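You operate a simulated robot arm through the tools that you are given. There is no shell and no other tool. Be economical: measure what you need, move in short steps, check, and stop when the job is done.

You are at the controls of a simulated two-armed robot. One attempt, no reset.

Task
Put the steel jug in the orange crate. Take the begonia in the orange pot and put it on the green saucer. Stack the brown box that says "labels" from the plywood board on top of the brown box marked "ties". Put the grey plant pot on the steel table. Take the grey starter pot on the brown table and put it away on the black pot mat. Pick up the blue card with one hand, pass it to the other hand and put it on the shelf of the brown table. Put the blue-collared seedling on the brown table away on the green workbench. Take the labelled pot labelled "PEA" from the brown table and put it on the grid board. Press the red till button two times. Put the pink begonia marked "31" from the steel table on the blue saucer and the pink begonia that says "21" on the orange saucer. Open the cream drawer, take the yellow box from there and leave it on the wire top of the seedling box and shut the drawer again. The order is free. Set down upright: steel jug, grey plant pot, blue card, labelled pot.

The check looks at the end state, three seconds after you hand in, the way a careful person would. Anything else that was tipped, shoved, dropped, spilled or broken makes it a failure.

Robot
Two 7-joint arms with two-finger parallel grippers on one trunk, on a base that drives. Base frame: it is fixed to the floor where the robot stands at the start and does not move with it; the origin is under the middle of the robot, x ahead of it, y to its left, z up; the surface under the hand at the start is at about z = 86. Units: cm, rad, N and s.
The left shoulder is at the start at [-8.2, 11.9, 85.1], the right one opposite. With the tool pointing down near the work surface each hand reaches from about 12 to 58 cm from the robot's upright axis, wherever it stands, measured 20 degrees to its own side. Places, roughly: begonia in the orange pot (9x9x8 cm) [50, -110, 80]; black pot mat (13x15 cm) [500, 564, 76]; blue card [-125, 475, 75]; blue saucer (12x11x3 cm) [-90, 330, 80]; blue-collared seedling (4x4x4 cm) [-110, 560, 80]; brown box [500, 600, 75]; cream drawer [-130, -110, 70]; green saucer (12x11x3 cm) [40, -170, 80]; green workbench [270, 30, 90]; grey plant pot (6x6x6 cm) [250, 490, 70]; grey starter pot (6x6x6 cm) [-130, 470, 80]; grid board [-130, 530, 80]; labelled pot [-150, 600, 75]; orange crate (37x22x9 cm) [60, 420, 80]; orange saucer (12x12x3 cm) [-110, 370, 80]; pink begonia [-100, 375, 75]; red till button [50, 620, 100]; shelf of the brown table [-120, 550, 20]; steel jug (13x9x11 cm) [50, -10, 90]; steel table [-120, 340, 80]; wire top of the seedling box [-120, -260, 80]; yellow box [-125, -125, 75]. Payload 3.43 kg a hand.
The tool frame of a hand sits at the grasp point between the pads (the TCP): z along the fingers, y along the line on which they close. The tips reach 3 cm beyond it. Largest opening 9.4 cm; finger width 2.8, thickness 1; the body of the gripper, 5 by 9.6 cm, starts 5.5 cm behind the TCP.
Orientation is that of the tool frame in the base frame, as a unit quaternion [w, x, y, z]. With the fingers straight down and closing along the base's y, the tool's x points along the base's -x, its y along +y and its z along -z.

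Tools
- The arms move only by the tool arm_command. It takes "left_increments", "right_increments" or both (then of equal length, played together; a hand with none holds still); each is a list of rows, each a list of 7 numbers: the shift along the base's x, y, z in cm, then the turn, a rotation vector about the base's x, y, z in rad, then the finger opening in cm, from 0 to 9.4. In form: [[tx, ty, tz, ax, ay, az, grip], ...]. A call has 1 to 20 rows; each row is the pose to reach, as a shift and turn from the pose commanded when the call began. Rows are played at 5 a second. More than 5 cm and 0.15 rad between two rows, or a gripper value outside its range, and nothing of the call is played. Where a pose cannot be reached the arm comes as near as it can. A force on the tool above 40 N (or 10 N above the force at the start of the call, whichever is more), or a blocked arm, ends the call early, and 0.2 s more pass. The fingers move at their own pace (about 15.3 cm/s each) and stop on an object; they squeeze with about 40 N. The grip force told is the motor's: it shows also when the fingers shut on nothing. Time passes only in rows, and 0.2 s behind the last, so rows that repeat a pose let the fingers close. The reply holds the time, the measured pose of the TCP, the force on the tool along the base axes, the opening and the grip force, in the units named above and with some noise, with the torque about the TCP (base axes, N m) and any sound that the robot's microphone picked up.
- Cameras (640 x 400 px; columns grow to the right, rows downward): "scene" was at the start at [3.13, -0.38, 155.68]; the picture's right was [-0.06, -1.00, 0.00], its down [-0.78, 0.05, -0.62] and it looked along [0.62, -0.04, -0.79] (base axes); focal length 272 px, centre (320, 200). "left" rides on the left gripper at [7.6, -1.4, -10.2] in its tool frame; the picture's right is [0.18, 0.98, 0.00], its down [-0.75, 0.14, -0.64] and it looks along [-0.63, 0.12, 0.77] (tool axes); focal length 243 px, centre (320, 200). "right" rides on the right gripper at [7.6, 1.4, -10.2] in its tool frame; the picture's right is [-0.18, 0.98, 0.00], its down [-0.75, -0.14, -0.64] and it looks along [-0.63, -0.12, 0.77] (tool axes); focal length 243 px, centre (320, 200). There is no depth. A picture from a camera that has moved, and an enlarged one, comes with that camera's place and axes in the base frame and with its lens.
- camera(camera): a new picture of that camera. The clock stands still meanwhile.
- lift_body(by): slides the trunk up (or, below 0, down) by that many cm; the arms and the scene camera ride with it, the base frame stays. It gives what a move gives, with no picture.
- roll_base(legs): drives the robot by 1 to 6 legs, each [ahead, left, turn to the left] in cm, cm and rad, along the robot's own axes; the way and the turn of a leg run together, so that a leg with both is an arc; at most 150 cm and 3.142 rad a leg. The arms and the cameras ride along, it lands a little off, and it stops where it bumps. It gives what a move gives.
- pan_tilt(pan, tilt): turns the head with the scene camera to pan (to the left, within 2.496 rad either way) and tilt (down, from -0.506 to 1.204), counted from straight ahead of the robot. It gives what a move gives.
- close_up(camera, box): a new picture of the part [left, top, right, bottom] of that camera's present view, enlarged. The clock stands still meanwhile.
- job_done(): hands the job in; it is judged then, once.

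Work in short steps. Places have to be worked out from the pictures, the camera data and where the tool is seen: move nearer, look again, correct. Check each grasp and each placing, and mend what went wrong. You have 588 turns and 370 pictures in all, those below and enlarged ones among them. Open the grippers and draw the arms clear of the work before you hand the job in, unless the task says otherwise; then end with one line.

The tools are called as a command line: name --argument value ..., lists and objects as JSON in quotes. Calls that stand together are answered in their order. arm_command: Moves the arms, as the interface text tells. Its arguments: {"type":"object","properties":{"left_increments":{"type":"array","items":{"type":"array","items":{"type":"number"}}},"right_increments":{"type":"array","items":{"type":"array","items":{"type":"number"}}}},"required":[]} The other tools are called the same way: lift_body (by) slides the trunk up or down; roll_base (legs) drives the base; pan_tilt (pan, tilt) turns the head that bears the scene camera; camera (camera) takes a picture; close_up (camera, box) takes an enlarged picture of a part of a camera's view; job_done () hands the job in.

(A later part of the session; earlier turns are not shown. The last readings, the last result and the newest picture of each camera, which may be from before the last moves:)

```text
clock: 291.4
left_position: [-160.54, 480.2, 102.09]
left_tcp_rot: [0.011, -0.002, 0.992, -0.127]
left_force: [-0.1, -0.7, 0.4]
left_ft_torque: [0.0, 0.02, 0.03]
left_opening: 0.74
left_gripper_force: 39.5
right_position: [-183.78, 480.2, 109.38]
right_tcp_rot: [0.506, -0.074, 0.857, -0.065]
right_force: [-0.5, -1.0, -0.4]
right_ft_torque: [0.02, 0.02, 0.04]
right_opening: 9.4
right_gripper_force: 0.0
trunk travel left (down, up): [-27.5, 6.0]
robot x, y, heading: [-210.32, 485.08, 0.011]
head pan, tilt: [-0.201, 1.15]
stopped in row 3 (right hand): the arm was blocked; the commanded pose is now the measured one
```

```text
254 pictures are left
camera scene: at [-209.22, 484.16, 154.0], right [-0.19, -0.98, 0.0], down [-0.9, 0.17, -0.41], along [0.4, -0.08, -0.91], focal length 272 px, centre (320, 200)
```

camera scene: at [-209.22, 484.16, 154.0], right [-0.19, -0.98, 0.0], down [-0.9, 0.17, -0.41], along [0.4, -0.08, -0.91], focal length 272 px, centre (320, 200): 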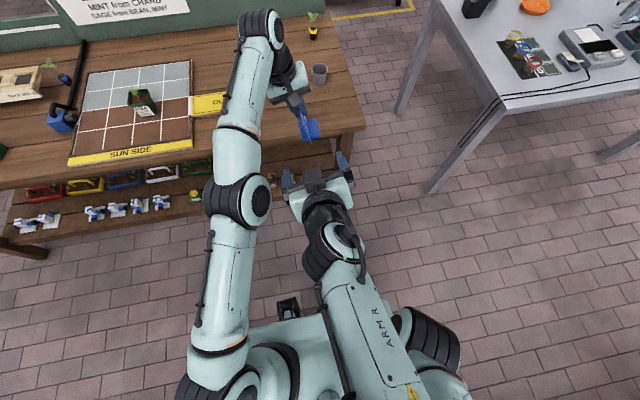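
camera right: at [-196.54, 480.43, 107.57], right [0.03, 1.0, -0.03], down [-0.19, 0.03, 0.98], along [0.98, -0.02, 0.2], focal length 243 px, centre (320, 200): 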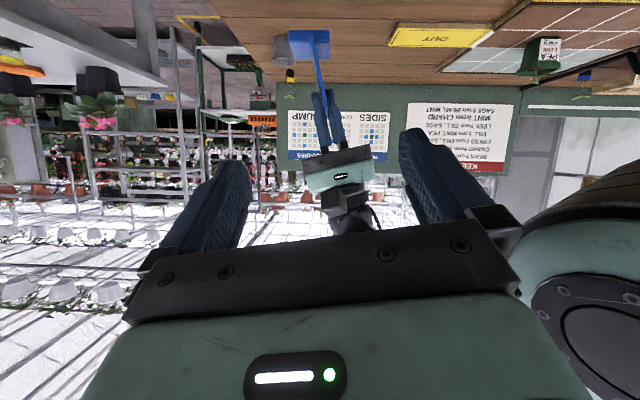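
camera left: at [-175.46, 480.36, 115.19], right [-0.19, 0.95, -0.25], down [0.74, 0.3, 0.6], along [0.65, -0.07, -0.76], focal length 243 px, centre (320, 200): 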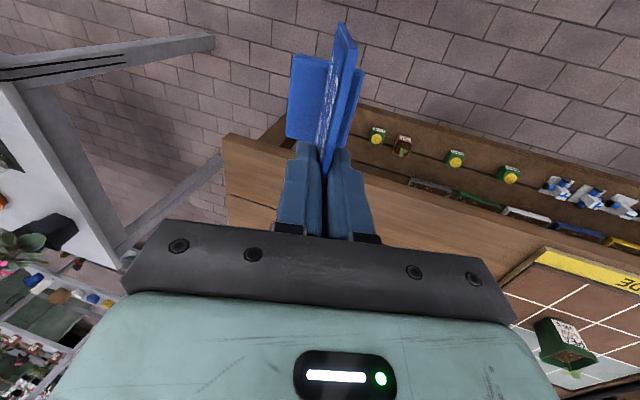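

Unfold the right arm: move it back right, un-pitching, then extend forward before pitching again.

arm_command --right_increments '[[0, -2.5, 0, 0.08, 0.12, 0, 9.4], [0, -5, 0, 0.15, 0.24, 0, 9.4], [0, -8, 0, 0.2, 0.36, 0, 9.4], [0, -11, 0, 0.2, 0.5, 0, 9.4], [1, -14, 0, 0.2, 0.64, 0, 9.4], [2, -17, 0, 0.2, 0.78, 0, 9.4], [3, -20, 0, 0.2, 0.92, 0, 9.4]]'

camera --camera "scene"

```text
clock: 293.0
left_position: [-160.45, 480.05, 102.1]
left_tcp_rot: [0.011, -0.003, 0.992, -0.127]
left_force: [0.9, 0.4, 0.0]
left_ft_torque: [0.01, -0.01, 0.01]
left_opening: 0.72
left_gripper_force: 40.2
right_position: [-180.68, 460.07, 109.36]
right_tcp_rot: [0.079, -0.046, 0.994, 0.057]
right_force: [-0.7, -0.5, -0.1]
right_ft_torque: [0.03, 0.01, -0.01]
right_opening: 9.43
right_gripper_force: 0.0
trunk travel left (down, up): [-27.5, 6.0]
robot x, y, heading: [-210.51, 485.36, 0.004]
head pan, tilt: [-0.201, 1.15]
```

```text
253 pictures are left
camera scene: at [-209.09, 484.11, 154.0], right [-0.19, -0.98, 0.0], down [-0.9, 0.17, -0.41], along [0.4, -0.08, -0.91], focal length 272 px, centre (320, 200)
```

scene: 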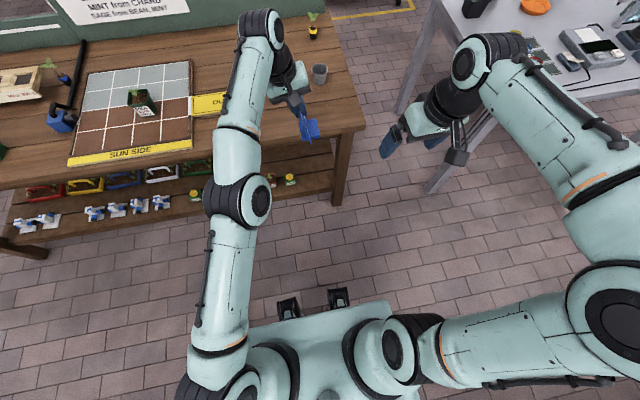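

Elbow is out again. Extend the right hand forward and level it, then pitch it out there.

arm_command --right_increments '[[3, 0.5, -1, -0.057, 0.079, -0.046, 9.4], [6, 1, -2, -0.114, 0.158, -0.092, 9.4], [9, 1, -3, -0.114, 0.158, -0.092, 9.4], [12, 1, -4, -0.114, 0.158, -0.092, 9.4], [12, 1, -4, -0.114, 0.158, -0.092, 9.4]]'

arm_command --right_increments '[[0, 0, 0, 0, -0.15, 0, 9.4], [0, 0, 0, 0, -0.3, 0, 9.4], [0, 0, 0, 0, -0.45, 0, 9.4], [0, 0, 0, 0, -0.6, 0, 9.4], [0, 0, 0, 0, -0.75, 0, 9.4], [0, 0, 0, 0, -0.9, 0, 9.4], [0, 0, 0, 0, -1.05, 0, 9.4], [0, 0, 0, 0, -1.05, 0, 9.4]]'

camera --camera "scene"

```text
clock: 294.2
left_position: [-160.61, 480.12, 102.12]
left_tcp_rot: [0.012, -0.002, 0.992, -0.128]
left_force: [0.4, -0.2, 0.2]
left_ft_torque: [0.02, -0.03, 0.02]
left_opening: 0.73
left_gripper_force: 40.5
right_position: [-168.67, 461.34, 105.41]
right_tcp_rot: [0.0, 0.0, 1.0, 0.0]
right_force: [0.8, 0.5, -0.9]
right_ft_torque: [-0.01, -0.01, 0.0]
right_opening: 9.4
right_gripper_force: 0.0
trunk travel left (down, up): [-27.5, 6.0]
robot x, y, heading: [-210.59, 485.3, 0.01]
head pan, tilt: [-0.201, 1.15]
```

```text
clock: 296.0
left_position: [-160.66, 480.15, 102.21]
left_tcp_rot: [0.012, -0.002, 0.992, -0.127]
left_force: [0.0, -0.7, -0.3]
left_ft_torque: [0.0, 0.0, -0.02]
left_opening: 0.75
left_gripper_force: 39.8
right_position: [-168.84, 461.06, 105.26]
right_tcp_rot: [0.491, 0.003, 0.871, -0.004]
right_force: [-0.1, 0.2, -0.1]
right_ft_torque: [-0.02, 0.0, -0.02]
right_opening: 9.41
right_gripper_force: 0.1
right hand out of reach, approached as far as the arm can: row 7
trunk travel left (down, up): [-27.5, 6.0]
robot x, y, heading: [-210.82, 485.34, 0.01]
head pan, tilt: [-0.201, 1.15]
```

```text
252 pictures are left
camera scene: at [-209.22, 484.17, 154.0], right [-0.19, -0.98, 0.0], down [-0.9, 0.17, -0.41], along [0.4, -0.08, -0.91], focal length 272 px, centre (320, 200)
```

scene: 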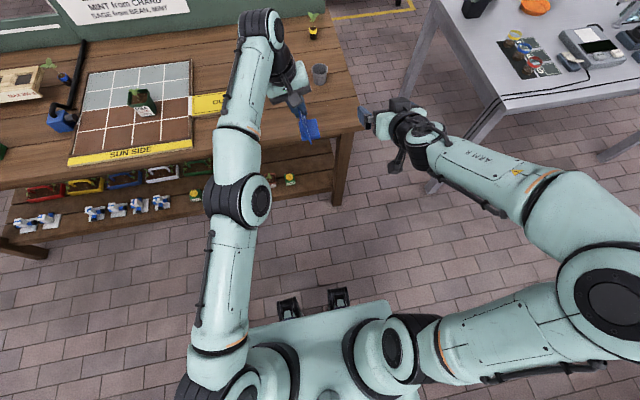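

Good arm shape. I'll yaw the card by +1.0 rad so the right hand can take it from its own side. First the left hand.

arm_command --left_increments '[[0, 0, 0, 0, 0, 0.14, 0], [0, 0, 0, 0, 0, 0.28, 0], [0, 0, 0, 0, 0, 0.42, 0], [0, 0, 0, 0, 0, 0.56, 0], [0, 0, 0, 0, 0, 0.7, 0], [0, 0, 0, 0, 0, 0.84, 0], [0, 0, 0, 0, 0, 0.98, 0], [0, 0, 0, 0, 0, 0.98, 0]]'

arm_command --right_increments '[[0, 0, 0, -0.125, 0, 0, 9.4], [0, 0, 0, -0.25, 0, 0, 9.4], [0, 0, 0, -0.25, 0, 0, 9.4]]'

arm_command --right_increments '[[0, 0.5, 0.2, 0, 0, 0.14, 9.4], [0, 1, 0.4, 0, 0, 0.28, 9.4], [0, 1.5, 0.6, 0, 0, 0.42, 9.4], [0, 2, 0.8, 0, 0, 0.56, 9.4], [0, 2.5, 1, 0, 0, 0.7, 9.4], [0, 3, 1.2, 0, 0, 0.84, 9.4], [0, 3, 1.2, 0, 0, 0.98, 9.4], [0, 3, 1.2, 0, 0, 0.98, 9.4]]'

camera --camera "scene"

camera --camera "right"

```text
clock: 297.8
left_position: [-160.66, 480.21, 102.07]
left_tcp_rot: [0.07, -0.47, 0.873, -0.107]
left_force: [0.3, -0.7, -0.9]
left_ft_torque: [0.02, 0.02, -0.02]
left_opening: 0.73
left_gripper_force: 39.9
right_position: [-168.77, 461.03, 105.29]
right_tcp_rot: [0.491, 0.003, 0.871, -0.005]
right_force: [0.8, -0.1, 0.0]
right_ft_torque: [-0.01, 0.0, -0.01]
right_opening: 9.4
right_gripper_force: 0.1
trunk travel left (down, up): [-27.5, 6.0]
robot x, y, heading: [-210.76, 485.35, 0.007]
head pan, tilt: [-0.201, 1.15]
```

```text
clock: 298.6
left_position: [-160.62, 480.08, 102.16]
left_tcp_rot: [0.069, -0.47, 0.874, -0.107]
left_force: [-0.1, 0.2, -0.9]
left_ft_torque: [0.01, -0.01, -0.01]
left_opening: 0.75
left_gripper_force: 40.5
right_position: [-168.72, 461.07, 105.31]
right_tcp_rot: [0.496, -0.064, 0.859, -0.108]
right_force: [0.1, 0.5, 0.5]
right_ft_torque: [-0.05, -0.01, 0.01]
right_opening: 9.41
right_gripper_force: 0.1
trunk travel left (down, up): [-27.5, 6.0]
robot x, y, heading: [-210.54, 485.39, 0.01]
head pan, tilt: [-0.201, 1.15]
```

```text
clock: 300.4
left_position: [-160.68, 480.05, 102.11]
left_tcp_rot: [0.07, -0.468, 0.874, -0.106]
left_force: [0.9, -0.9, -1.1]
left_ft_torque: [-0.02, 0.0, -0.03]
left_opening: 0.71
left_gripper_force: 40.2
right_position: [-168.99, 463.99, 106.65]
right_tcp_rot: [0.49, -0.46, 0.727, 0.139]
right_force: [0.1, -0.2, -0.3]
right_ft_torque: [0.0, -0.01, -0.01]
right_opening: 9.42
right_gripper_force: 0.1
trunk travel left (down, up): [-27.5, 6.0]
robot x, y, heading: [-210.67, 485.24, 0.007]
head pan, tilt: [-0.201, 1.15]
```

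```text
251 pictures are left
camera scene: at [-209.3, 484.03, 154.0], right [-0.19, -0.98, 0.0], down [-0.9, 0.17, -0.41], along [0.4, -0.08, -0.91], focal length 272 px, centre (320, 200)
```

scene: 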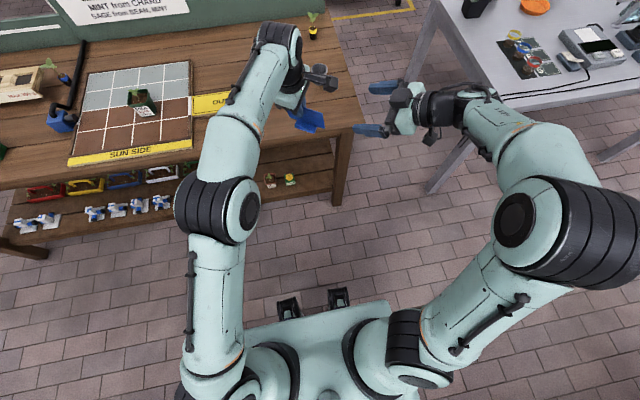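

```text
250 pictures are left
camera right: at [-176.77, 454.04, 104.93], right [-0.77, 0.63, -0.09], down [-0.19, -0.09, 0.98], along [0.61, 0.77, 0.19], focal length 243 px, centre (320, 200)
```

right: 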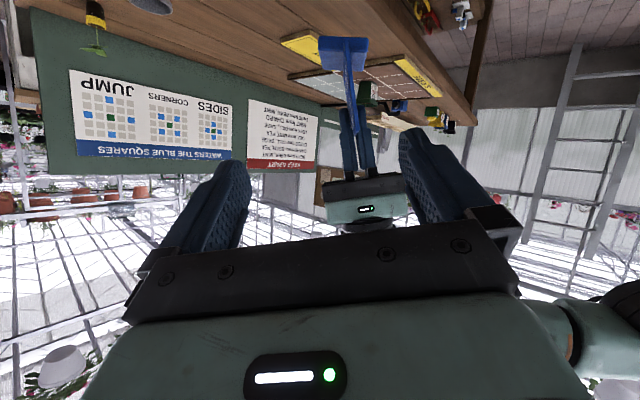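

Edge-on view again; plate needs ~3.4 cm sideways correction. Correct, then advance 9 cm along the tool axis.

arm_command --right_increments '[[-1.2, 1.3, 0.3, 0, 0, 0, 9.4], [-2.3, 2.55, 0.6, 0, 0, 0, 9.4], [-0.5, 4.5, -0.8, 0, 0, 0, 9.4], [1.2, 6.4, -2.3, 0, 0, 0, 9.4], [2.9, 8.4, -3.7, 0, 0, 0, 9.4], [2.9, 8.4, -3.7, 0, 0, 0, 9.4]]'

camera --camera "right"

camera --camera "left"

```text
clock: 301.8
left_position: [-160.67, 480.08, 102.23]
left_tcp_rot: [0.07, -0.468, 0.874, -0.107]
left_force: [0.4, -0.7, -0.1]
left_ft_torque: [0.04, 0.0, 0.01]
left_opening: 0.73
left_gripper_force: 39.9
right_position: [-165.83, 472.67, 103.08]
right_tcp_rot: [0.49, -0.458, 0.728, 0.139]
right_force: [0.4, 0.8, 0.2]
right_ft_torque: [0.0, -0.04, 0.0]
right_opening: 9.42
right_gripper_force: 0.0
trunk travel left (down, up): [-27.5, 6.0]
robot x, y, heading: [-210.5, 485.23, 0.011]
head pan, tilt: [-0.201, 1.15]
```

```text
249 pictures are left
camera right: at [-173.76, 462.66, 101.27], right [-0.77, 0.63, -0.09], down [-0.19, -0.09, 0.98], along [0.61, 0.77, 0.19], focal length 243 px, centre (320, 200)
```

right: 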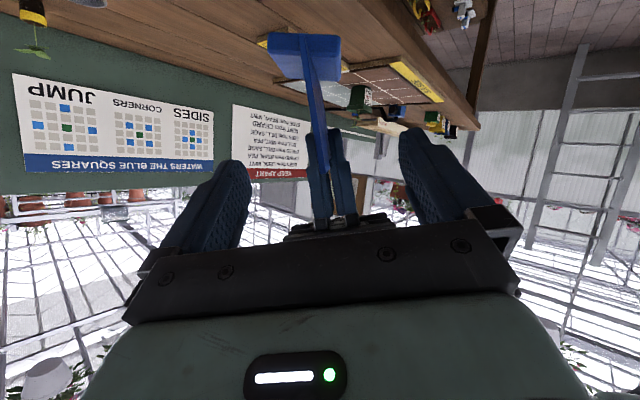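

```text
248 pictures are left
camera left: at [-165.93, 474.36, 112.23], right [-0.89, 0.38, -0.25], down [0.16, 0.78, 0.6], along [0.42, 0.5, -0.76], focal length 243 px, centre (320, 200)
```

left: 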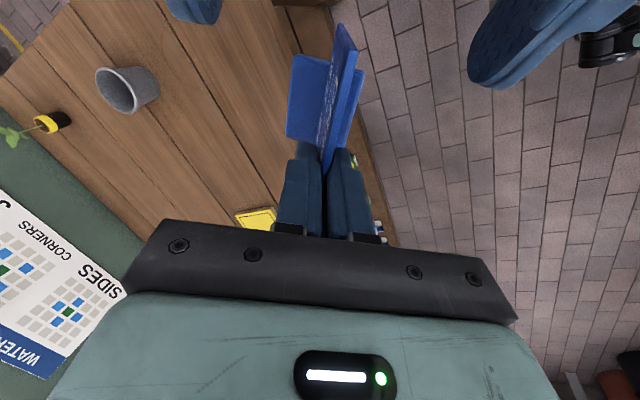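

Plate is centred. Advance the last 4.5 cm and close the right hand.

arm_command --right_increments '[[0.9, 1, -0.75, 0, 0, 0, 9.4], [1.8, 2, -1.5, 0, 0, 0, 9.4], [2.6, 2.9, -2.2, 0, 0, 0, 9.4], [2.6, 2.9, -2.2, 0, 0, 0, 9.4]]'

camera --camera "right"

camera --camera "left"

```text
clock: 302.8
left_position: [-160.6, 480.17, 102.09]
left_tcp_rot: [0.069, -0.469, 0.874, -0.107]
left_force: [0.4, 0.0, -0.9]
left_ft_torque: [0.01, 0.02, 0.0]
left_opening: 0.74
left_gripper_force: 39.8
right_position: [-163.18, 475.55, 100.86]
right_tcp_rot: [0.49, -0.459, 0.728, 0.139]
right_force: [0.7, 0.2, -0.2]
right_ft_torque: [0.01, 0.0, 0.02]
right_opening: 9.42
right_gripper_force: 0.1
trunk travel left (down, up): [-27.5, 6.0]
robot x, y, heading: [-210.5, 485.9, 0.008]
head pan, tilt: [-0.201, 1.15]
```

```text
247 pictures are left
camera right: at [-171.11, 465.53, 99.05], right [-0.77, 0.63, -0.09], down [-0.19, -0.09, 0.98], along [0.61, 0.77, 0.19], focal length 243 px, centre (320, 200)
```

right: 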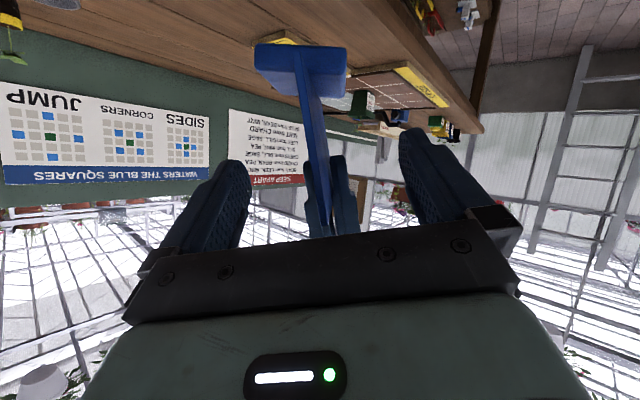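

```text
246 pictures are left
camera left: at [-165.91, 474.37, 112.22], right [-0.89, 0.38, -0.25], down [0.16, 0.78, 0.6], along [0.42, 0.5, -0.76], focal length 243 px, centre (320, 200)
```

left: 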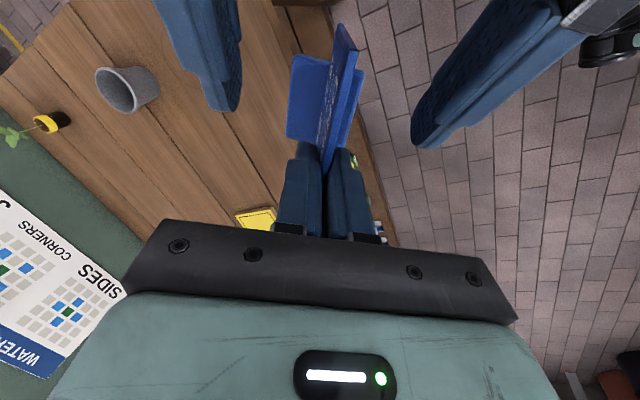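

arm_command --right_increments '[[0, 0, 0, 0, 0, 0, 5], [0, 0, 0, 0, 0, 0, 0], [0, 0, 0, 0, 0, 0, 0], [0, 0, 0, 0, 0, 0, 0]]'

camera --camera "right"

```text
clock: 303.8
left_position: [-160.59, 480.15, 102.19]
left_tcp_rot: [0.07, -0.469, 0.874, -0.107]
left_force: [3.2, -0.7, -0.8]
left_ft_torque: [-0.01, 0.0, 0.1]
left_opening: 0.72
left_gripper_force: 40.3
right_position: [-163.31, 475.46, 100.64]
right_tcp_rot: [0.49, -0.459, 0.728, 0.139]
right_force: [-4.4, 0.9, -0.6]
right_ft_torque: [0.01, -0.08, 0.06]
right_opening: 0.75
right_gripper_force: 40.0
trunk travel left (down, up): [-27.5, 6.0]
robot x, y, heading: [-210.64, 485.51, 0.01]
head pan, tilt: [-0.201, 1.15]
```

```text
245 pictures are left
camera right: at [-171.12, 465.54, 99.05], right [-0.77, 0.63, -0.09], down [-0.19, -0.09, 0.98], along [0.61, 0.77, 0.19], focal length 243 px, centre (320, 200)
```

right: 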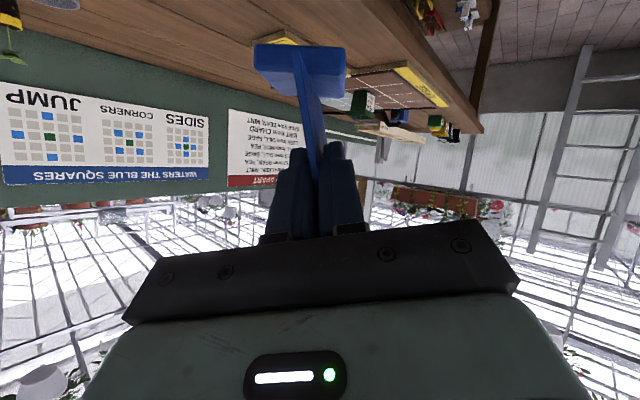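

Both hands hold the card. Open the left hand and withdraw it upward along its own axis.

arm_command --left_increments '[[0, 0, 0, 0, 0, 0, 2.5], [0, 0, 0, 0, 0, 0, 4], [0, 0, 0, 0, 0, 0, 4], [-0.6, 0.3, 2.5, 0, 0, 0, 4], [-1.3, 0.7, 5.5, 0, 0, 0, 4], [-2, 1.1, 9, 0, 0, 0, 4], [-2, 5, 11, 0, 0, 0, 4], [-2, 9, 12, 0, 0, 0, 4]]'

camera --camera "right"

camera --camera "scene"

```text
clock: 305.6
left_position: [-162.52, 489.28, 114.22]
left_tcp_rot: [0.069, -0.468, 0.874, -0.106]
left_force: [0.3, 0.3, -0.7]
left_ft_torque: [0.01, 0.01, -0.01]
left_opening: 3.97
left_gripper_force: 0.1
right_position: [-163.32, 475.55, 100.8]
right_tcp_rot: [0.489, -0.46, 0.728, 0.139]
right_force: [-0.4, -0.1, -0.5]
right_ft_torque: [-0.03, 0.01, -0.01]
right_opening: 0.74
right_gripper_force: 39.9
trunk travel left (down, up): [-27.5, 6.0]
robot x, y, heading: [-210.57, 485.26, 0.007]
head pan, tilt: [-0.201, 1.15]
```

```text
244 pictures are left
camera right: at [-171.13, 465.58, 99.07], right [-0.77, 0.63, -0.09], down [-0.19, -0.09, 0.98], along [0.61, 0.77, 0.19], focal length 243 px, centre (320, 200)
```

right: 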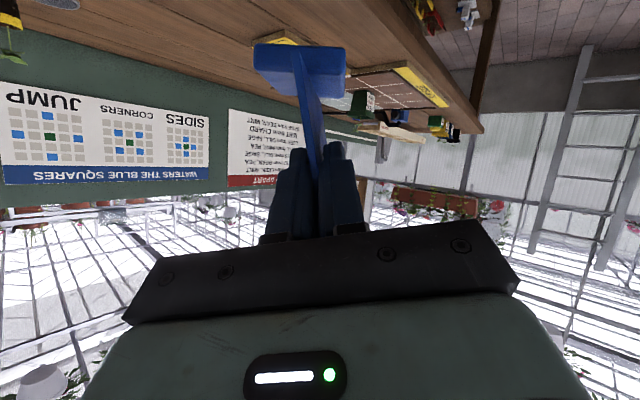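

```text
243 pictures are left
camera scene: at [-209.25, 484.25, 154.0], right [-0.19, -0.98, 0.0], down [-0.9, 0.17, -0.41], along [0.4, -0.08, -0.91], focal length 272 px, centre (320, 200)
```

scene: 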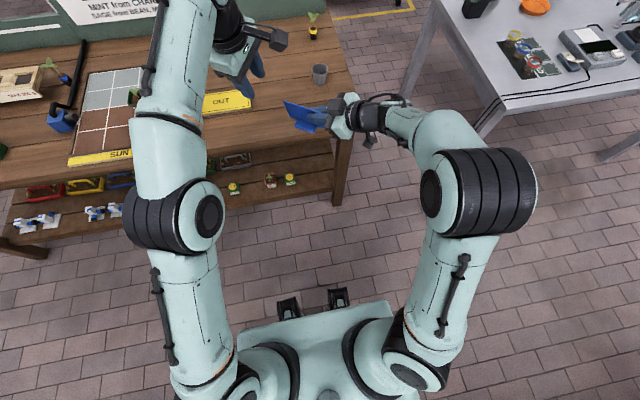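

Hand-over done; the right hand holds the card. Restore the left hand to a retracted, neutral pose.

arm_command --left_increments '[[-1.5, 1.5, 0.5, 0, 0, -0.14, 6], [-3, 3, 1, 0, 0, -0.28, 8], [-4.5, 4.5, 1.5, 0, 0, -0.42, 9.4], [-6, 6, 2, 0, 0, -0.56, 9.4], [-8, 7.5, 2.5, 0, 0, -0.7, 9.4], [-10, 9, 3, 0, 0, -0.84, 9.4], [-12, 10, 3.5, 0, 0, -0.98, 9.4], [-14, 10, 4, 0, 0, -0.98, 9.4]]'

arm_command --left_increments '[[-2, 0, 0.5, 0.127, 0, 0, 9.4], [-3, 0, 1, 0.254, 0, 0, 9.4], [-3, 0, 1, 0.254, 0, 0, 9.4]]'

arm_command --right_increments '[[-0.5, -0.5, 0.5, 0, 0, -0.14, 0], [-1, -1, 1, 0, 0, -0.28, 0], [-1.5, -1.5, 1.5, 0, 0, -0.42, 0], [-2, -2, 2, 0, 0, -0.56, 0], [-2.5, -2.5, 2, 0, 0, -0.7, 0], [-3, -3, 2, 0, 0, -0.84, 0], [-3, -3, 2, 0, 0, -0.98, 0], [-3, -3, 2, 0, 0, -0.98, 0]]'

camera --camera "scene"

camera --camera "right"

```text
clock: 307.4
left_position: [-176.8, 499.1, 118.2]
left_tcp_rot: [0.011, -0.002, 0.992, -0.127]
left_force: [-0.2, 1.0, -0.3]
left_ft_torque: [0.0, 0.0, -0.04]
left_opening: 9.4
left_gripper_force: 0.1
right_position: [-163.33, 475.54, 100.82]
right_tcp_rot: [0.49, -0.459, 0.728, 0.139]
right_force: [-0.2, 0.3, -0.7]
right_ft_torque: [0.03, 0.03, 0.01]
right_opening: 0.73
right_gripper_force: 40.4
trunk travel left (down, up): [-27.5, 6.0]
robot x, y, heading: [-210.22, 485.25, 0.006]
head pan, tilt: [-0.201, 1.15]
```

```text
clock: 308.2
left_position: [-179.77, 499.25, 119.18]
left_tcp_rot: [0.011, -0.001, 1.0, 0.0]
left_force: [0.3, 0.4, -0.7]
left_ft_torque: [-0.02, -0.04, 0.0]
left_opening: 9.41
left_gripper_force: 0.0
right_position: [-163.24, 475.39, 100.73]
right_tcp_rot: [0.49, -0.459, 0.728, 0.138]
right_force: [-0.1, 0.3, 0.2]
right_ft_torque: [0.04, 0.03, 0.01]
right_opening: 0.73
right_gripper_force: 40.1
trunk travel left (down, up): [-27.5, 6.0]
robot x, y, heading: [-210.77, 485.33, 0.011]
head pan, tilt: [-0.201, 1.15]
```

```text
clock: 310.0
left_position: [-179.8, 499.09, 119.11]
left_tcp_rot: [0.012, 0.0, 1.0, 0.0]
left_force: [-0.7, 0.1, -0.2]
left_ft_torque: [0.0, -0.01, 0.0]
left_opening: 9.4
left_gripper_force: 0.1
right_position: [-166.24, 472.3, 102.61]
right_tcp_rot: [0.497, -0.061, 0.859, -0.108]
right_force: [0.7, -0.7, -0.9]
right_ft_torque: [0.03, 0.02, 0.04]
right_opening: 0.73
right_gripper_force: 39.7
trunk travel left (down, up): [-27.5, 6.0]
robot x, y, heading: [-210.6, 485.49, 0.013]
head pan, tilt: [-0.201, 1.15]
```

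```text
242 pictures are left
camera scene: at [-209.22, 484.07, 154.0], right [-0.19, -0.98, 0.0], down [-0.9, 0.17, -0.41], along [0.4, -0.08, -0.91], focal length 272 px, centre (320, 200)
```

scene: 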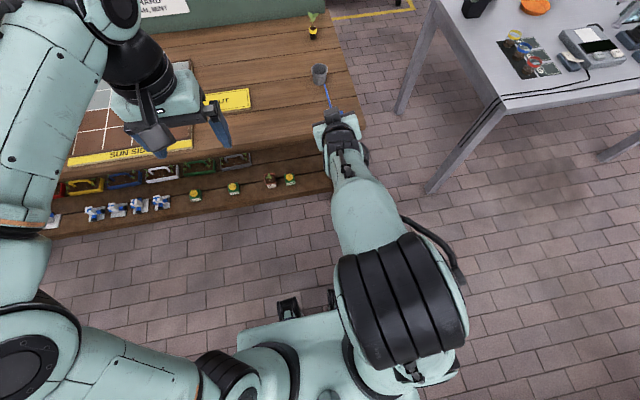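

```text
241 pictures are left
camera right: at [-178.99, 473.38, 101.01], right [0.09, 0.99, -0.09], down [-0.18, 0.1, 0.98], along [0.98, -0.08, 0.19], focal length 243 px, centre (320, 200)
```

right: 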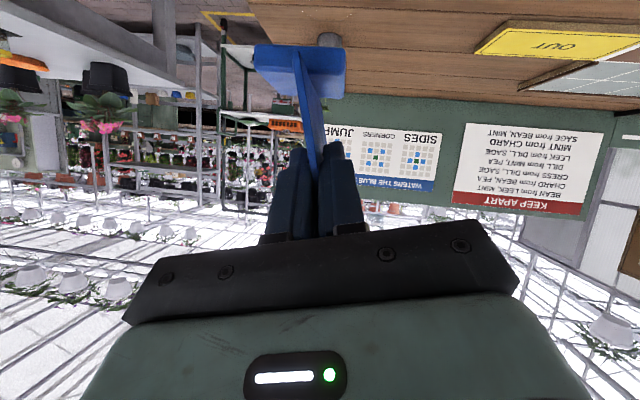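

Card held fore-aft in the right hand. Lower the trunk, then the right hand in front of the table.

lift_body --by -27

arm_command --right_increments '[[0, 0, -4, 0, 0, 0, 0], [0, 0, -8, 0, 0, 0, 0], [0, 0, -12, 0, 0, 0, 0], [0, 0, -16, 0, 0, 0, 0], [0, 0, -20, 0, 0, 0, 0], [0, 0, -24, 0, 0, 0, 0], [0, 0, -28, 0, 0, 0, 0], [0, 0, -32, 0, 0, 0, 0], [0, 0, -36, 0, 0, 0, 0], [0, 0, -40, 0, 0, 0, 0], [0, 0, -40, 0, 0, 0, 0]]'

camera --camera "scene"

camera --camera "right"

```text
clock: 312.8
left_position: [-179.7, 499.11, 92.08]
left_tcp_rot: [0.011, -0.001, 1.0, -0.001]
left_force: [-0.7, -0.2, -0.2]
left_ft_torque: [-0.02, -0.01, -0.03]
left_opening: 9.43
left_gripper_force: 0.1
right_position: [-166.44, 472.48, 75.57]
right_tcp_rot: [0.497, -0.062, 0.858, -0.108]
right_force: [-0.2, 0.2, 0.0]
right_ft_torque: [-0.02, 0.02, 0.0]
right_opening: 0.75
right_gripper_force: 40.0
trunk travel left (down, up): [-0.5, 33.0]
robot x, y, heading: [-210.54, 485.35, 0.01]
head pan, tilt: [-0.201, 1.15]
```

```text
clock: 315.2
left_position: [-179.62, 499.11, 92.15]
left_tcp_rot: [0.012, 0.0, 1.0, 0.0]
left_force: [0.1, 0.0, 0.4]
left_ft_torque: [0.0, -0.02, -0.01]
left_opening: 9.4
left_gripper_force: 0.0
right_position: [-166.3, 472.48, 35.86]
right_tcp_rot: [0.497, -0.062, 0.858, -0.108]
right_force: [0.9, -0.3, 0.8]
right_ft_torque: [0.03, 0.02, 0.02]
right_opening: 0.73
right_gripper_force: 40.0
trunk travel left (down, up): [-0.5, 33.0]
robot x, y, heading: [-210.48, 485.31, 0.01]
head pan, tilt: [-0.201, 1.15]
```

```text
240 pictures are left
camera scene: at [-204.32, 484.21, 126.61], right [-0.19, -0.98, 0.0], down [-0.9, 0.17, -0.41], along [0.4, -0.08, -0.91], focal length 272 px, centre (320, 200)
```

scene: 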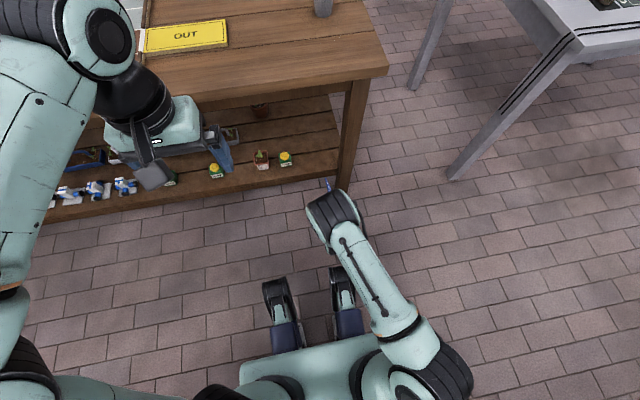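

```text
239 pictures are left
camera right: at [-178.96, 473.42, 34.11], right [0.09, 0.99, -0.09], down [-0.18, 0.1, 0.98], along [0.98, -0.07, 0.19], focal length 243 px, centre (320, 200)
```

right: 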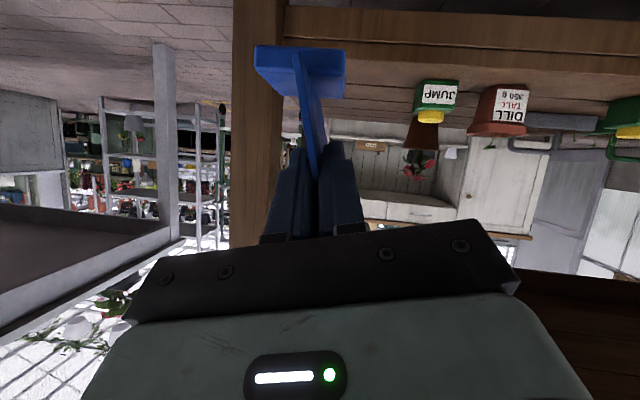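

Free slot spans y≈466–484. Drive forward 26.5 cm and 3 cm left so the card is over the shelf.

roll_base --legs '[[26.5, 3, 0]]'

camera --camera "right"

camera --camera "scene"

```text
clock: 317.1
left_position: [-153.14, 502.21, 92.07]
left_tcp_rot: [0.011, 0.002, 1.0, -0.001]
left_force: [-0.6, 0.2, 0.1]
left_ft_torque: [0.01, 0.0, 0.0]
left_opening: 9.4
left_gripper_force: 0.2
right_position: [-139.97, 475.33, 35.92]
right_tcp_rot: [0.497, -0.06, 0.859, -0.11]
right_force: [-0.3, 0.1, 0.4]
right_ft_torque: [0.01, 0.01, 0.0]
right_opening: 0.73
right_gripper_force: 39.7
trunk travel left (down, up): [-0.5, 33.0]
robot x, y, heading: [-184.02, 488.68, 0.007]
head pan, tilt: [-0.201, 1.15]
```

```text
238 pictures are left
camera right: at [-152.65, 476.46, 34.15], right [0.1, 0.99, -0.09], down [-0.18, 0.11, 0.98], along [0.98, -0.08, 0.19], focal length 243 px, centre (320, 200)
```

right: 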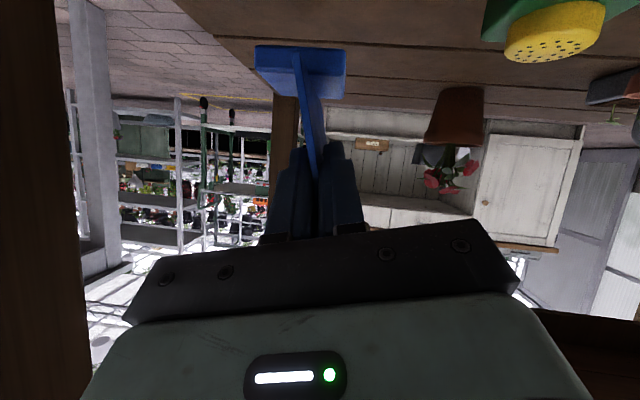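

```text
237 pictures are left
camera scene: at [-177.93, 487.4, 126.61], right [-0.2, -0.98, 0.0], down [-0.9, 0.18, -0.41], along [0.4, -0.08, -0.91], focal length 272 px, centre (320, 200)
```

scene: 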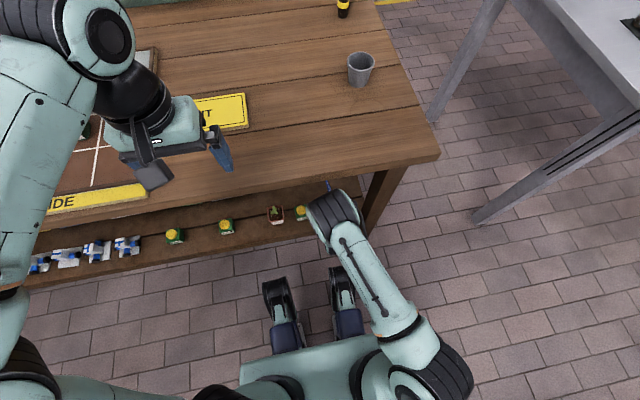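

Card is above the shelf with clearance both sides. Lower in steps.

arm_command --right_increments '[[0, 0, -1, 0, 0, 0, 0], [0, 0, -2, 0, 0, 0, 0], [0, 0, -3, 0, 0, 0, 0], [0, 0, -4, 0, 0, 0, 0], [0, 0, -4.6, 0, 0, 0, 0], [0, 0, -4.6, 0, 0, 0, 0]]'

camera --camera "right"

```text
clock: 318.4
left_position: [-153.24, 502.17, 92.21]
left_tcp_rot: [0.012, 0.001, 1.0, -0.001]
left_force: [0.1, 0.1, -0.5]
left_ft_torque: [0.02, -0.01, 0.02]
left_opening: 9.39
left_gripper_force: 0.1
right_position: [-139.9, 475.31, 31.28]
right_tcp_rot: [0.496, -0.061, 0.859, -0.11]
right_force: [0.1, 0.0, -0.8]
right_ft_torque: [0.01, 0.08, -0.01]
right_opening: 0.71
right_gripper_force: 40.4
trunk travel left (down, up): [-0.5, 33.0]
robot x, y, heading: [-184.28, 488.37, 0.004]
head pan, tilt: [-0.201, 1.15]
```

```text
236 pictures are left
camera right: at [-152.59, 476.4, 29.58], right [0.1, 0.99, -0.09], down [-0.18, 0.11, 0.98], along [0.98, -0.08, 0.19], focal length 243 px, centre (320, 200)
```

right: 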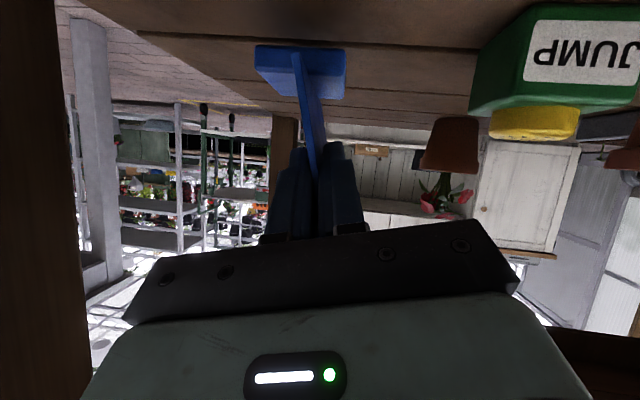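

arm_command --right_increments '[[0, 0, -0.4, 0, 0, 0, 0], [0, 0, -0.8, 0, 0, 0, 0], [0, 0, -1.2, 0, 0, 0, 0], [0, 0, -1.6, 0, 0, 0, 0]]'

```text
clock: 319.4
left_position: [-153.19, 502.16, 92.19]
left_tcp_rot: [0.011, 0.002, 1.0, 0.0]
left_force: [-0.6, 0.6, -0.6]
left_ft_torque: [0.01, 0.03, -0.01]
left_opening: 9.4
left_gripper_force: 0.0
right_position: [-139.93, 475.37, 29.7]
right_tcp_rot: [0.496, -0.061, 0.859, -0.109]
right_force: [1.1, -0.3, -1.1]
right_ft_torque: [-0.01, 0.0, 0.02]
right_opening: 0.73
right_gripper_force: 39.9
trunk travel left (down, up): [-0.5, 33.0]
robot x, y, heading: [-184.25, 488.44, 0.003]
head pan, tilt: [-0.201, 1.15]
```

arm_command --right_increments '[[0, 0, -0.4, 0, 0, 0, 0], [0, 0, -0.8, 0, 0, 0, 0], [0, 0, -1.2, 0, 0, 0, 0], [0, 0, -1.6, 0, 0, 0, 0]]'

camera --camera "right"

```text
clock: 320.4
left_position: [-153.3, 502.19, 92.2]
left_tcp_rot: [0.012, 0.002, 1.0, -0.001]
left_force: [0.0, -0.3, 0.6]
left_ft_torque: [0.0, -0.01, 0.03]
left_opening: 9.42
left_gripper_force: 0.0
right_position: [-139.79, 475.29, 28.37]
right_tcp_rot: [0.502, -0.06, 0.855, -0.111]
right_force: [-2.8, -6.3, 32.2]
right_ft_torque: [-0.14, -0.3, -0.07]
right_opening: 0.72
right_gripper_force: 40.1
trunk travel left (down, up): [-0.5, 33.0]
robot x, y, heading: [-184.45, 488.31, 0.004]
head pan, tilt: [-0.201, 1.15]
```

```text
235 pictures are left
camera right: at [-152.41, 476.38, 26.57], right [0.1, 0.99, -0.09], down [-0.19, 0.11, 0.97], along [0.98, -0.08, 0.2], focal length 243 px, centre (320, 200)
```

right: 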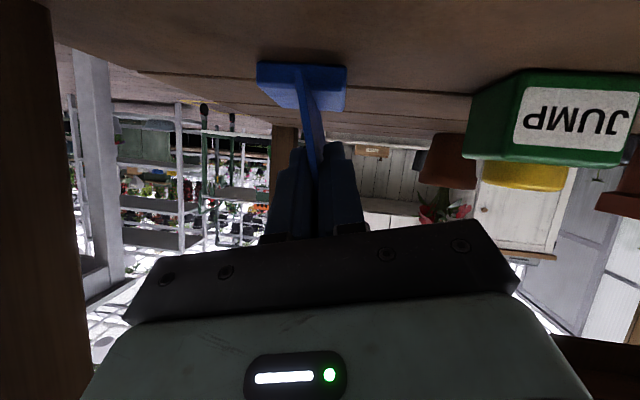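

Card's base rests on the shelf (32 N). Relax, open, and back straight out.

arm_command --right_increments '[[0, 0, 0.3, 0, 0, 0, 0], [0, 0, 0.3, 0, 0, 0, 1.5], [0, 0, 0.3, 0, 0, 0, 3.5], [0, 0, 0.3, 0, 0, 0, 3.5]]'

camera --camera "right"

```text
clock: 321.4
left_position: [-153.15, 502.2, 92.19]
left_tcp_rot: [0.011, 0.002, 1.0, -0.001]
left_force: [-1.0, 0.9, 0.4]
left_ft_torque: [-0.04, 0.0, -0.04]
left_opening: 9.4
left_gripper_force: 0.0
right_position: [-140.0, 475.46, 28.21]
right_tcp_rot: [0.496, -0.06, 0.859, -0.11]
right_force: [0.5, -0.9, -1.0]
right_ft_torque: [0.01, 0.01, 0.01]
right_opening: 3.49
right_gripper_force: 0.0
trunk travel left (down, up): [-0.5, 33.0]
robot x, y, heading: [-184.38, 488.8, 0.003]
head pan, tilt: [-0.201, 1.15]
```

```text
234 pictures are left
camera right: at [-152.71, 476.48, 26.6], right [0.1, 0.99, -0.09], down [-0.18, 0.11, 0.98], along [0.98, -0.08, 0.19], focal length 243 px, centre (320, 200)
```

right: 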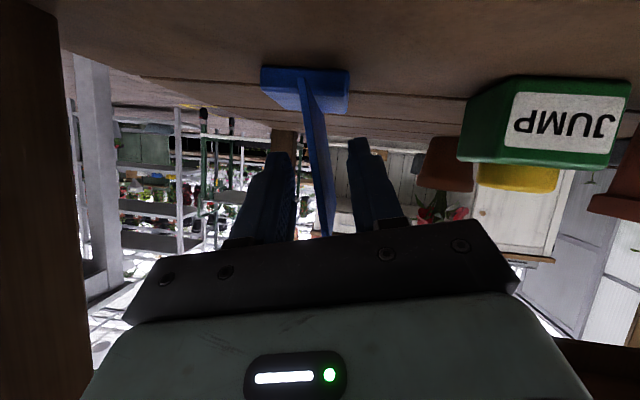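

It stands free. Back the base straight out.

roll_base --legs '[[-27, 0, 0]]'

camera --camera "right"

```text
clock: 323.3
left_position: [-179.92, 502.21, 92.15]
left_tcp_rot: [0.011, 0.002, 1.0, -0.001]
left_force: [-0.5, 0.5, -0.1]
left_ft_torque: [0.0, 0.03, 0.0]
left_opening: 9.38
left_gripper_force: 0.1
right_position: [-166.59, 475.24, 28.41]
right_tcp_rot: [0.497, -0.061, 0.859, -0.109]
right_force: [-0.2, 0.3, 0.4]
right_ft_torque: [0.02, -0.01, 0.0]
right_opening: 3.5
right_gripper_force: 0.0
trunk travel left (down, up): [-0.5, 33.0]
robot x, y, heading: [-210.72, 488.52, 0.007]
head pan, tilt: [-0.201, 1.15]
```

```text
233 pictures are left
camera right: at [-179.24, 476.4, 26.63], right [0.1, 0.99, -0.09], down [-0.18, 0.11, 0.98], along [0.98, -0.08, 0.19], focal length 243 px, centre (320, 200)
```

right: 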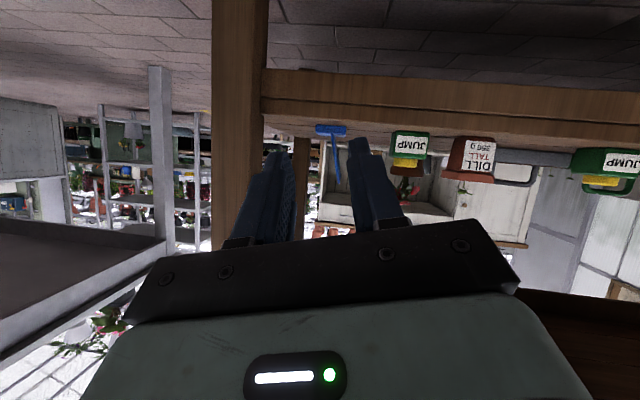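

The card stands on the shelf. Raise the arm and trunk, and bring the right hand back to pointing down.

arm_command --right_increments '[[0, 0, 4, 0, 0, 0, 3.5], [0, 0, 8, 0, 0, 0, 3.5], [0, 0, 12, 0, 0, 0, 3.5], [0, 0, 16, 0, 0, 0, 3.5], [0, 0, 20, 0, 0, 0, 3.5], [0, 0, 24, 0, 0, 0, 3.5], [0, 0, 28, 0, 0, 0, 3.5], [0, 0, 32, 0, 0, 0, 3.5], [0, 0, 36, 0, 0, 0, 3.5], [0, 0, 40, 0, 0, 0, 3.5], [0, 0, 44, 0, 0, 0, 3.5], [0, 0, 48, 0, 0, 0, 3.5]]'

lift_body --by 27

arm_command --right_increments '[[0, -0.5, 0, 0.125, 0, 0, 9.4], [0, -1, 0, 0.25, 0, 0, 9.4], [0, -2, 0, 0.25, 0, 0, 9.4], [0, -3, 0, 0.25, 0, 0, 9.4]]'

arm_command --right_increments '[[0, -1, 0.5, 0, 0.15, 0, 9.4], [0, -2, 1, 0, 0.3, 0, 9.4], [0, -3, 2, 0, 0.45, 0, 9.4], [0, -4, 3, 0, 0.6, 0, 9.4], [0, -5, 4, 0, 0.75, 0, 9.4], [0, -6, 5, 0, 0.9, 0, 9.4], [0, -7, 5, 0, 1.03, 0, 9.4]]'

pan_tilt --pan 0 --tilt 0.7

camera --camera "scene"

```text
clock: 325.9
left_position: [-179.81, 502.2, 92.06]
left_tcp_rot: [0.011, 0.001, 1.0, 0.0]
left_force: [0.4, 0.4, 0.6]
left_ft_torque: [-0.01, -0.01, -0.01]
left_opening: 9.37
left_gripper_force: 0.0
right_position: [-166.49, 475.54, 76.23]
right_tcp_rot: [0.497, -0.061, 0.859, -0.108]
right_force: [-1.0, -0.1, 0.3]
right_ft_torque: [-0.05, 0.0, 0.01]
right_opening: 3.52
right_gripper_force: 0.1
trunk travel left (down, up): [-0.5, 33.0]
robot x, y, heading: [-210.44, 488.72, 0.002]
head pan, tilt: [-0.201, 1.15]
```

```text
clock: 328.7
left_position: [-179.71, 502.13, 118.99]
left_tcp_rot: [0.012, 0.002, 1.0, -0.002]
left_force: [-0.7, 1.0, 0.7]
left_ft_torque: [-0.02, -0.02, -0.05]
left_opening: 9.39
left_gripper_force: 0.1
right_position: [-166.55, 475.35, 103.38]
right_tcp_rot: [0.497, -0.061, 0.859, -0.109]
right_force: [-0.6, 0.8, -0.1]
right_ft_torque: [0.01, -0.03, 0.02]
right_opening: 3.49
right_gripper_force: 0.0
trunk travel left (down, up): [-27.5, 6.0]
robot x, y, heading: [-210.84, 488.19, 0.006]
head pan, tilt: [-0.201, 1.15]
```

```text
clock: 329.7
left_position: [-179.77, 502.12, 119.16]
left_tcp_rot: [0.011, 0.001, 1.0, 0.0]
left_force: [-0.5, 0.2, 0.3]
left_ft_torque: [0.04, -0.02, 0.02]
left_opening: 9.36
left_gripper_force: 0.1
right_position: [-166.6, 472.46, 103.36]
right_tcp_rot: [0.501, 0.003, 0.865, -0.002]
right_force: [0.1, -0.7, -0.4]
right_ft_torque: [0.02, 0.01, 0.04]
right_opening: 9.4
right_gripper_force: 0.1
trunk travel left (down, up): [-27.5, 6.0]
robot x, y, heading: [-210.77, 488.61, 0.003]
head pan, tilt: [-0.201, 1.15]
```

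```text
clock: 331.3
left_position: [-179.7, 502.11, 119.08]
left_tcp_rot: [0.011, 0.002, 1.0, 0.001]
left_force: [0.0, -0.7, -0.5]
left_ft_torque: [0.0, 0.02, -0.01]
left_opening: 9.4
left_gripper_force: 0.2
right_position: [-166.28, 465.21, 108.41]
right_tcp_rot: [0.008, 0.001, 1.0, -0.002]
right_force: [0.0, 0.0, -0.7]
right_ft_torque: [-0.01, -0.02, 0.0]
right_opening: 9.4
right_gripper_force: 0.1
trunk travel left (down, up): [-27.5, 6.0]
robot x, y, heading: [-210.76, 488.43, -0.0]
head pan, tilt: [-0.201, 1.15]
```

```text
clock: 332.2
left_position: [-179.85, 502.06, 119.0]
left_tcp_rot: [0.011, 0.001, 1.0, -0.001]
left_force: [0.8, 0.4, -0.1]
left_ft_torque: [-0.02, -0.02, 0.03]
left_opening: 9.39
left_gripper_force: 0.0
right_position: [-166.5, 465.32, 108.3]
right_tcp_rot: [0.01, 0.002, 1.0, -0.001]
right_force: [0.4, -0.4, -1.2]
right_ft_torque: [-0.01, -0.02, 0.0]
right_opening: 9.39
right_gripper_force: 0.1
trunk travel left (down, up): [-27.5, 6.0]
robot x, y, heading: [-211.14, 488.48, 0.002]
head pan, tilt: [0.0, 0.7]
```

```text
232 pictures are left
camera scene: at [-206.77, 488.48, 157.31], right [0.0, -1.0, 0.0], down [-0.64, 0.0, -0.76], along [0.76, 0.0, -0.64], focal length 272 px, centre (320, 200)
```

scene: 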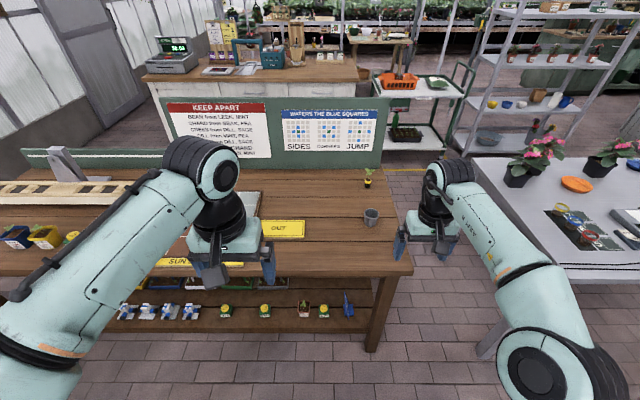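

The card is standing on the shelf. Next the grey starter pot with the right hand: drive forward.

roll_base --legs '[[37, 0, 0]]'

camera --camera "right"

close_up --camera "scene" --box '[320, 220, 440, 320]'

```text
clock: 334.6
left_position: [-142.63, 502.4, 119.11]
left_tcp_rot: [0.01, 0.0, 1.0, -0.001]
left_force: [-0.7, 0.4, 0.2]
left_ft_torque: [0.03, 0.01, -0.03]
left_opening: 9.41
left_gripper_force: 0.2
right_position: [-129.22, 465.64, 108.37]
right_tcp_rot: [0.009, 0.0, 1.0, -0.002]
right_force: [-0.3, -0.5, -1.2]
right_ft_torque: [0.01, 0.0, 0.05]
right_opening: 9.39
right_gripper_force: 0.2
trunk travel left (down, up): [-27.5, 6.0]
robot x, y, heading: [-173.94, 488.69, 0.005]
head pan, tilt: [0.0, 0.7]
```

```text
231 pictures are left
camera right: at [-136.99, 467.08, 118.55], right [0.18, 0.98, 0.0], down [0.74, -0.14, 0.66], along [0.65, -0.12, -0.75], focal length 243 px, centre (320, 200)
```

right: 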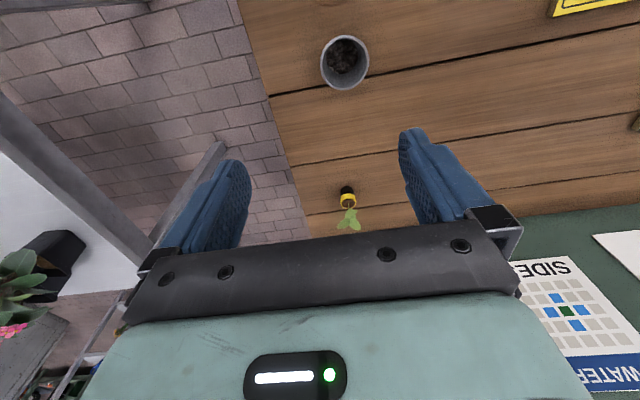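

```text
4.00 times, centred on (380, 270) of scene
camera zoom: at [-169.49, 488.68, 157.31], right [0.01, -1.0, 0.0], down [-0.64, 0.0, -0.76], along [0.76, 0.0, -0.64], focal length 1087 px, centre (80, -80)
```

zoom: 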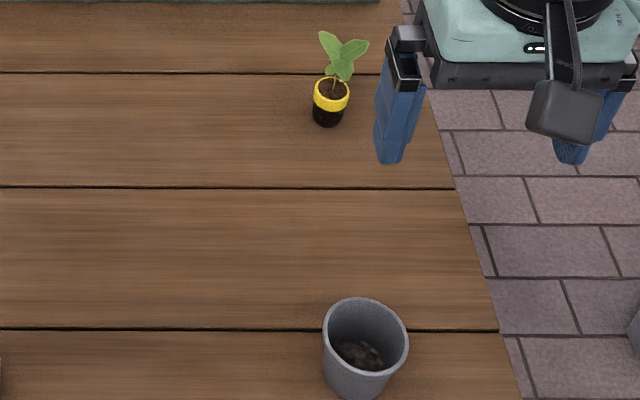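

Starter pot rim ≈ [-130.1, 468.8, 87]. Move the right hand above it.

arm_command --right_increments '[[-0.3, 1, -3, 0, 0, 0, 8], [-0.6, 2, -6, 0, 0, 0, 8], [-0.9, 3.2, -9, 0, 0, 0, 8], [-0.9, 3.2, -12, 0, 0, 0, 8], [-0.9, 3.2, -12, 0, 0, 0, 8]]'

camera --camera "right"

```text
clock: 335.8
left_position: [-142.51, 502.34, 119.1]
left_tcp_rot: [0.011, 0.001, 1.0, -0.001]
left_force: [-0.3, -0.7, 0.1]
left_ft_torque: [-0.02, 0.0, 0.03]
left_opening: 9.39
left_gripper_force: 0.2
right_position: [-130.14, 468.73, 96.37]
right_tcp_rot: [0.009, -0.001, 1.0, -0.002]
right_force: [-0.3, -0.3, 0.6]
right_ft_torque: [-0.05, -0.03, -0.04]
right_opening: 8.0
right_gripper_force: 0.1
trunk travel left (down, up): [-27.5, 6.0]
robot x, y, heading: [-173.46, 488.06, 0.002]
head pan, tilt: [0.0, 0.7]
```

```text
229 pictures are left
camera right: at [-137.98, 470.14, 106.53], right [0.18, 0.98, 0.0], down [0.74, -0.14, 0.66], along [0.65, -0.12, -0.75], focal length 243 px, centre (320, 200)
```

right: 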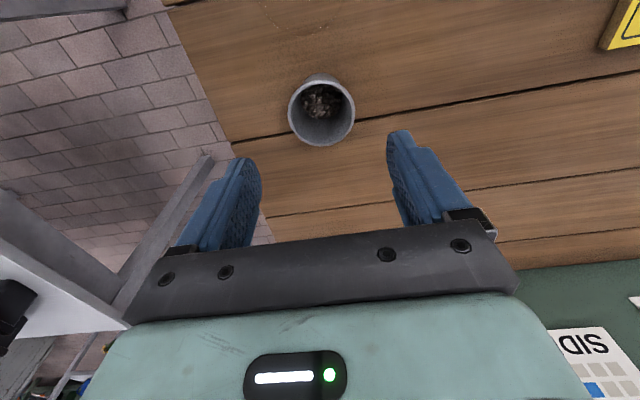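

arm_command --right_increments '[[0.1, 0, -3, 0, 0, 0, 8], [0.2, 0, -6, 0, 0, 0, 8], [0.2, 0, -9, 0, 0, 0, 8], [0.2, 0, -11.5, 0, 0, 0, 8], [0.2, 0, -11.5, 0, 0, 0, 8]]'

camera --camera "right"

```text
clock: 337.0
left_position: [-142.65, 502.41, 119.15]
left_tcp_rot: [0.012, 0.001, 1.0, -0.001]
left_force: [-0.6, -0.4, 0.6]
left_ft_torque: [-0.01, -0.02, -0.02]
left_opening: 9.4
left_gripper_force: 0.0
right_position: [-130.06, 468.73, 85.06]
right_tcp_rot: [0.008, 0.0, 1.0, -0.002]
right_force: [-0.4, 1.1, 1.1]
right_ft_torque: [0.01, 0.0, 0.05]
right_opening: 8.0
right_gripper_force: 0.1
trunk travel left (down, up): [-27.5, 6.0]
robot x, y, heading: [-173.19, 488.33, 0.008]
head pan, tilt: [0.0, 0.7]
```

```text
228 pictures are left
camera right: at [-137.79, 470.17, 95.2], right [0.18, 0.98, 0.0], down [0.74, -0.14, 0.66], along [0.65, -0.12, -0.75], focal length 243 px, centre (320, 200)
```

right: 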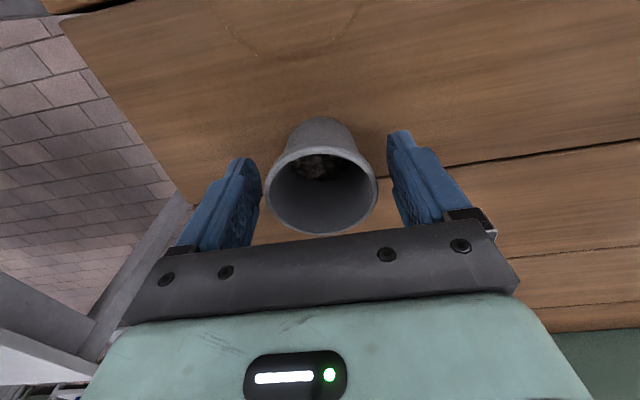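

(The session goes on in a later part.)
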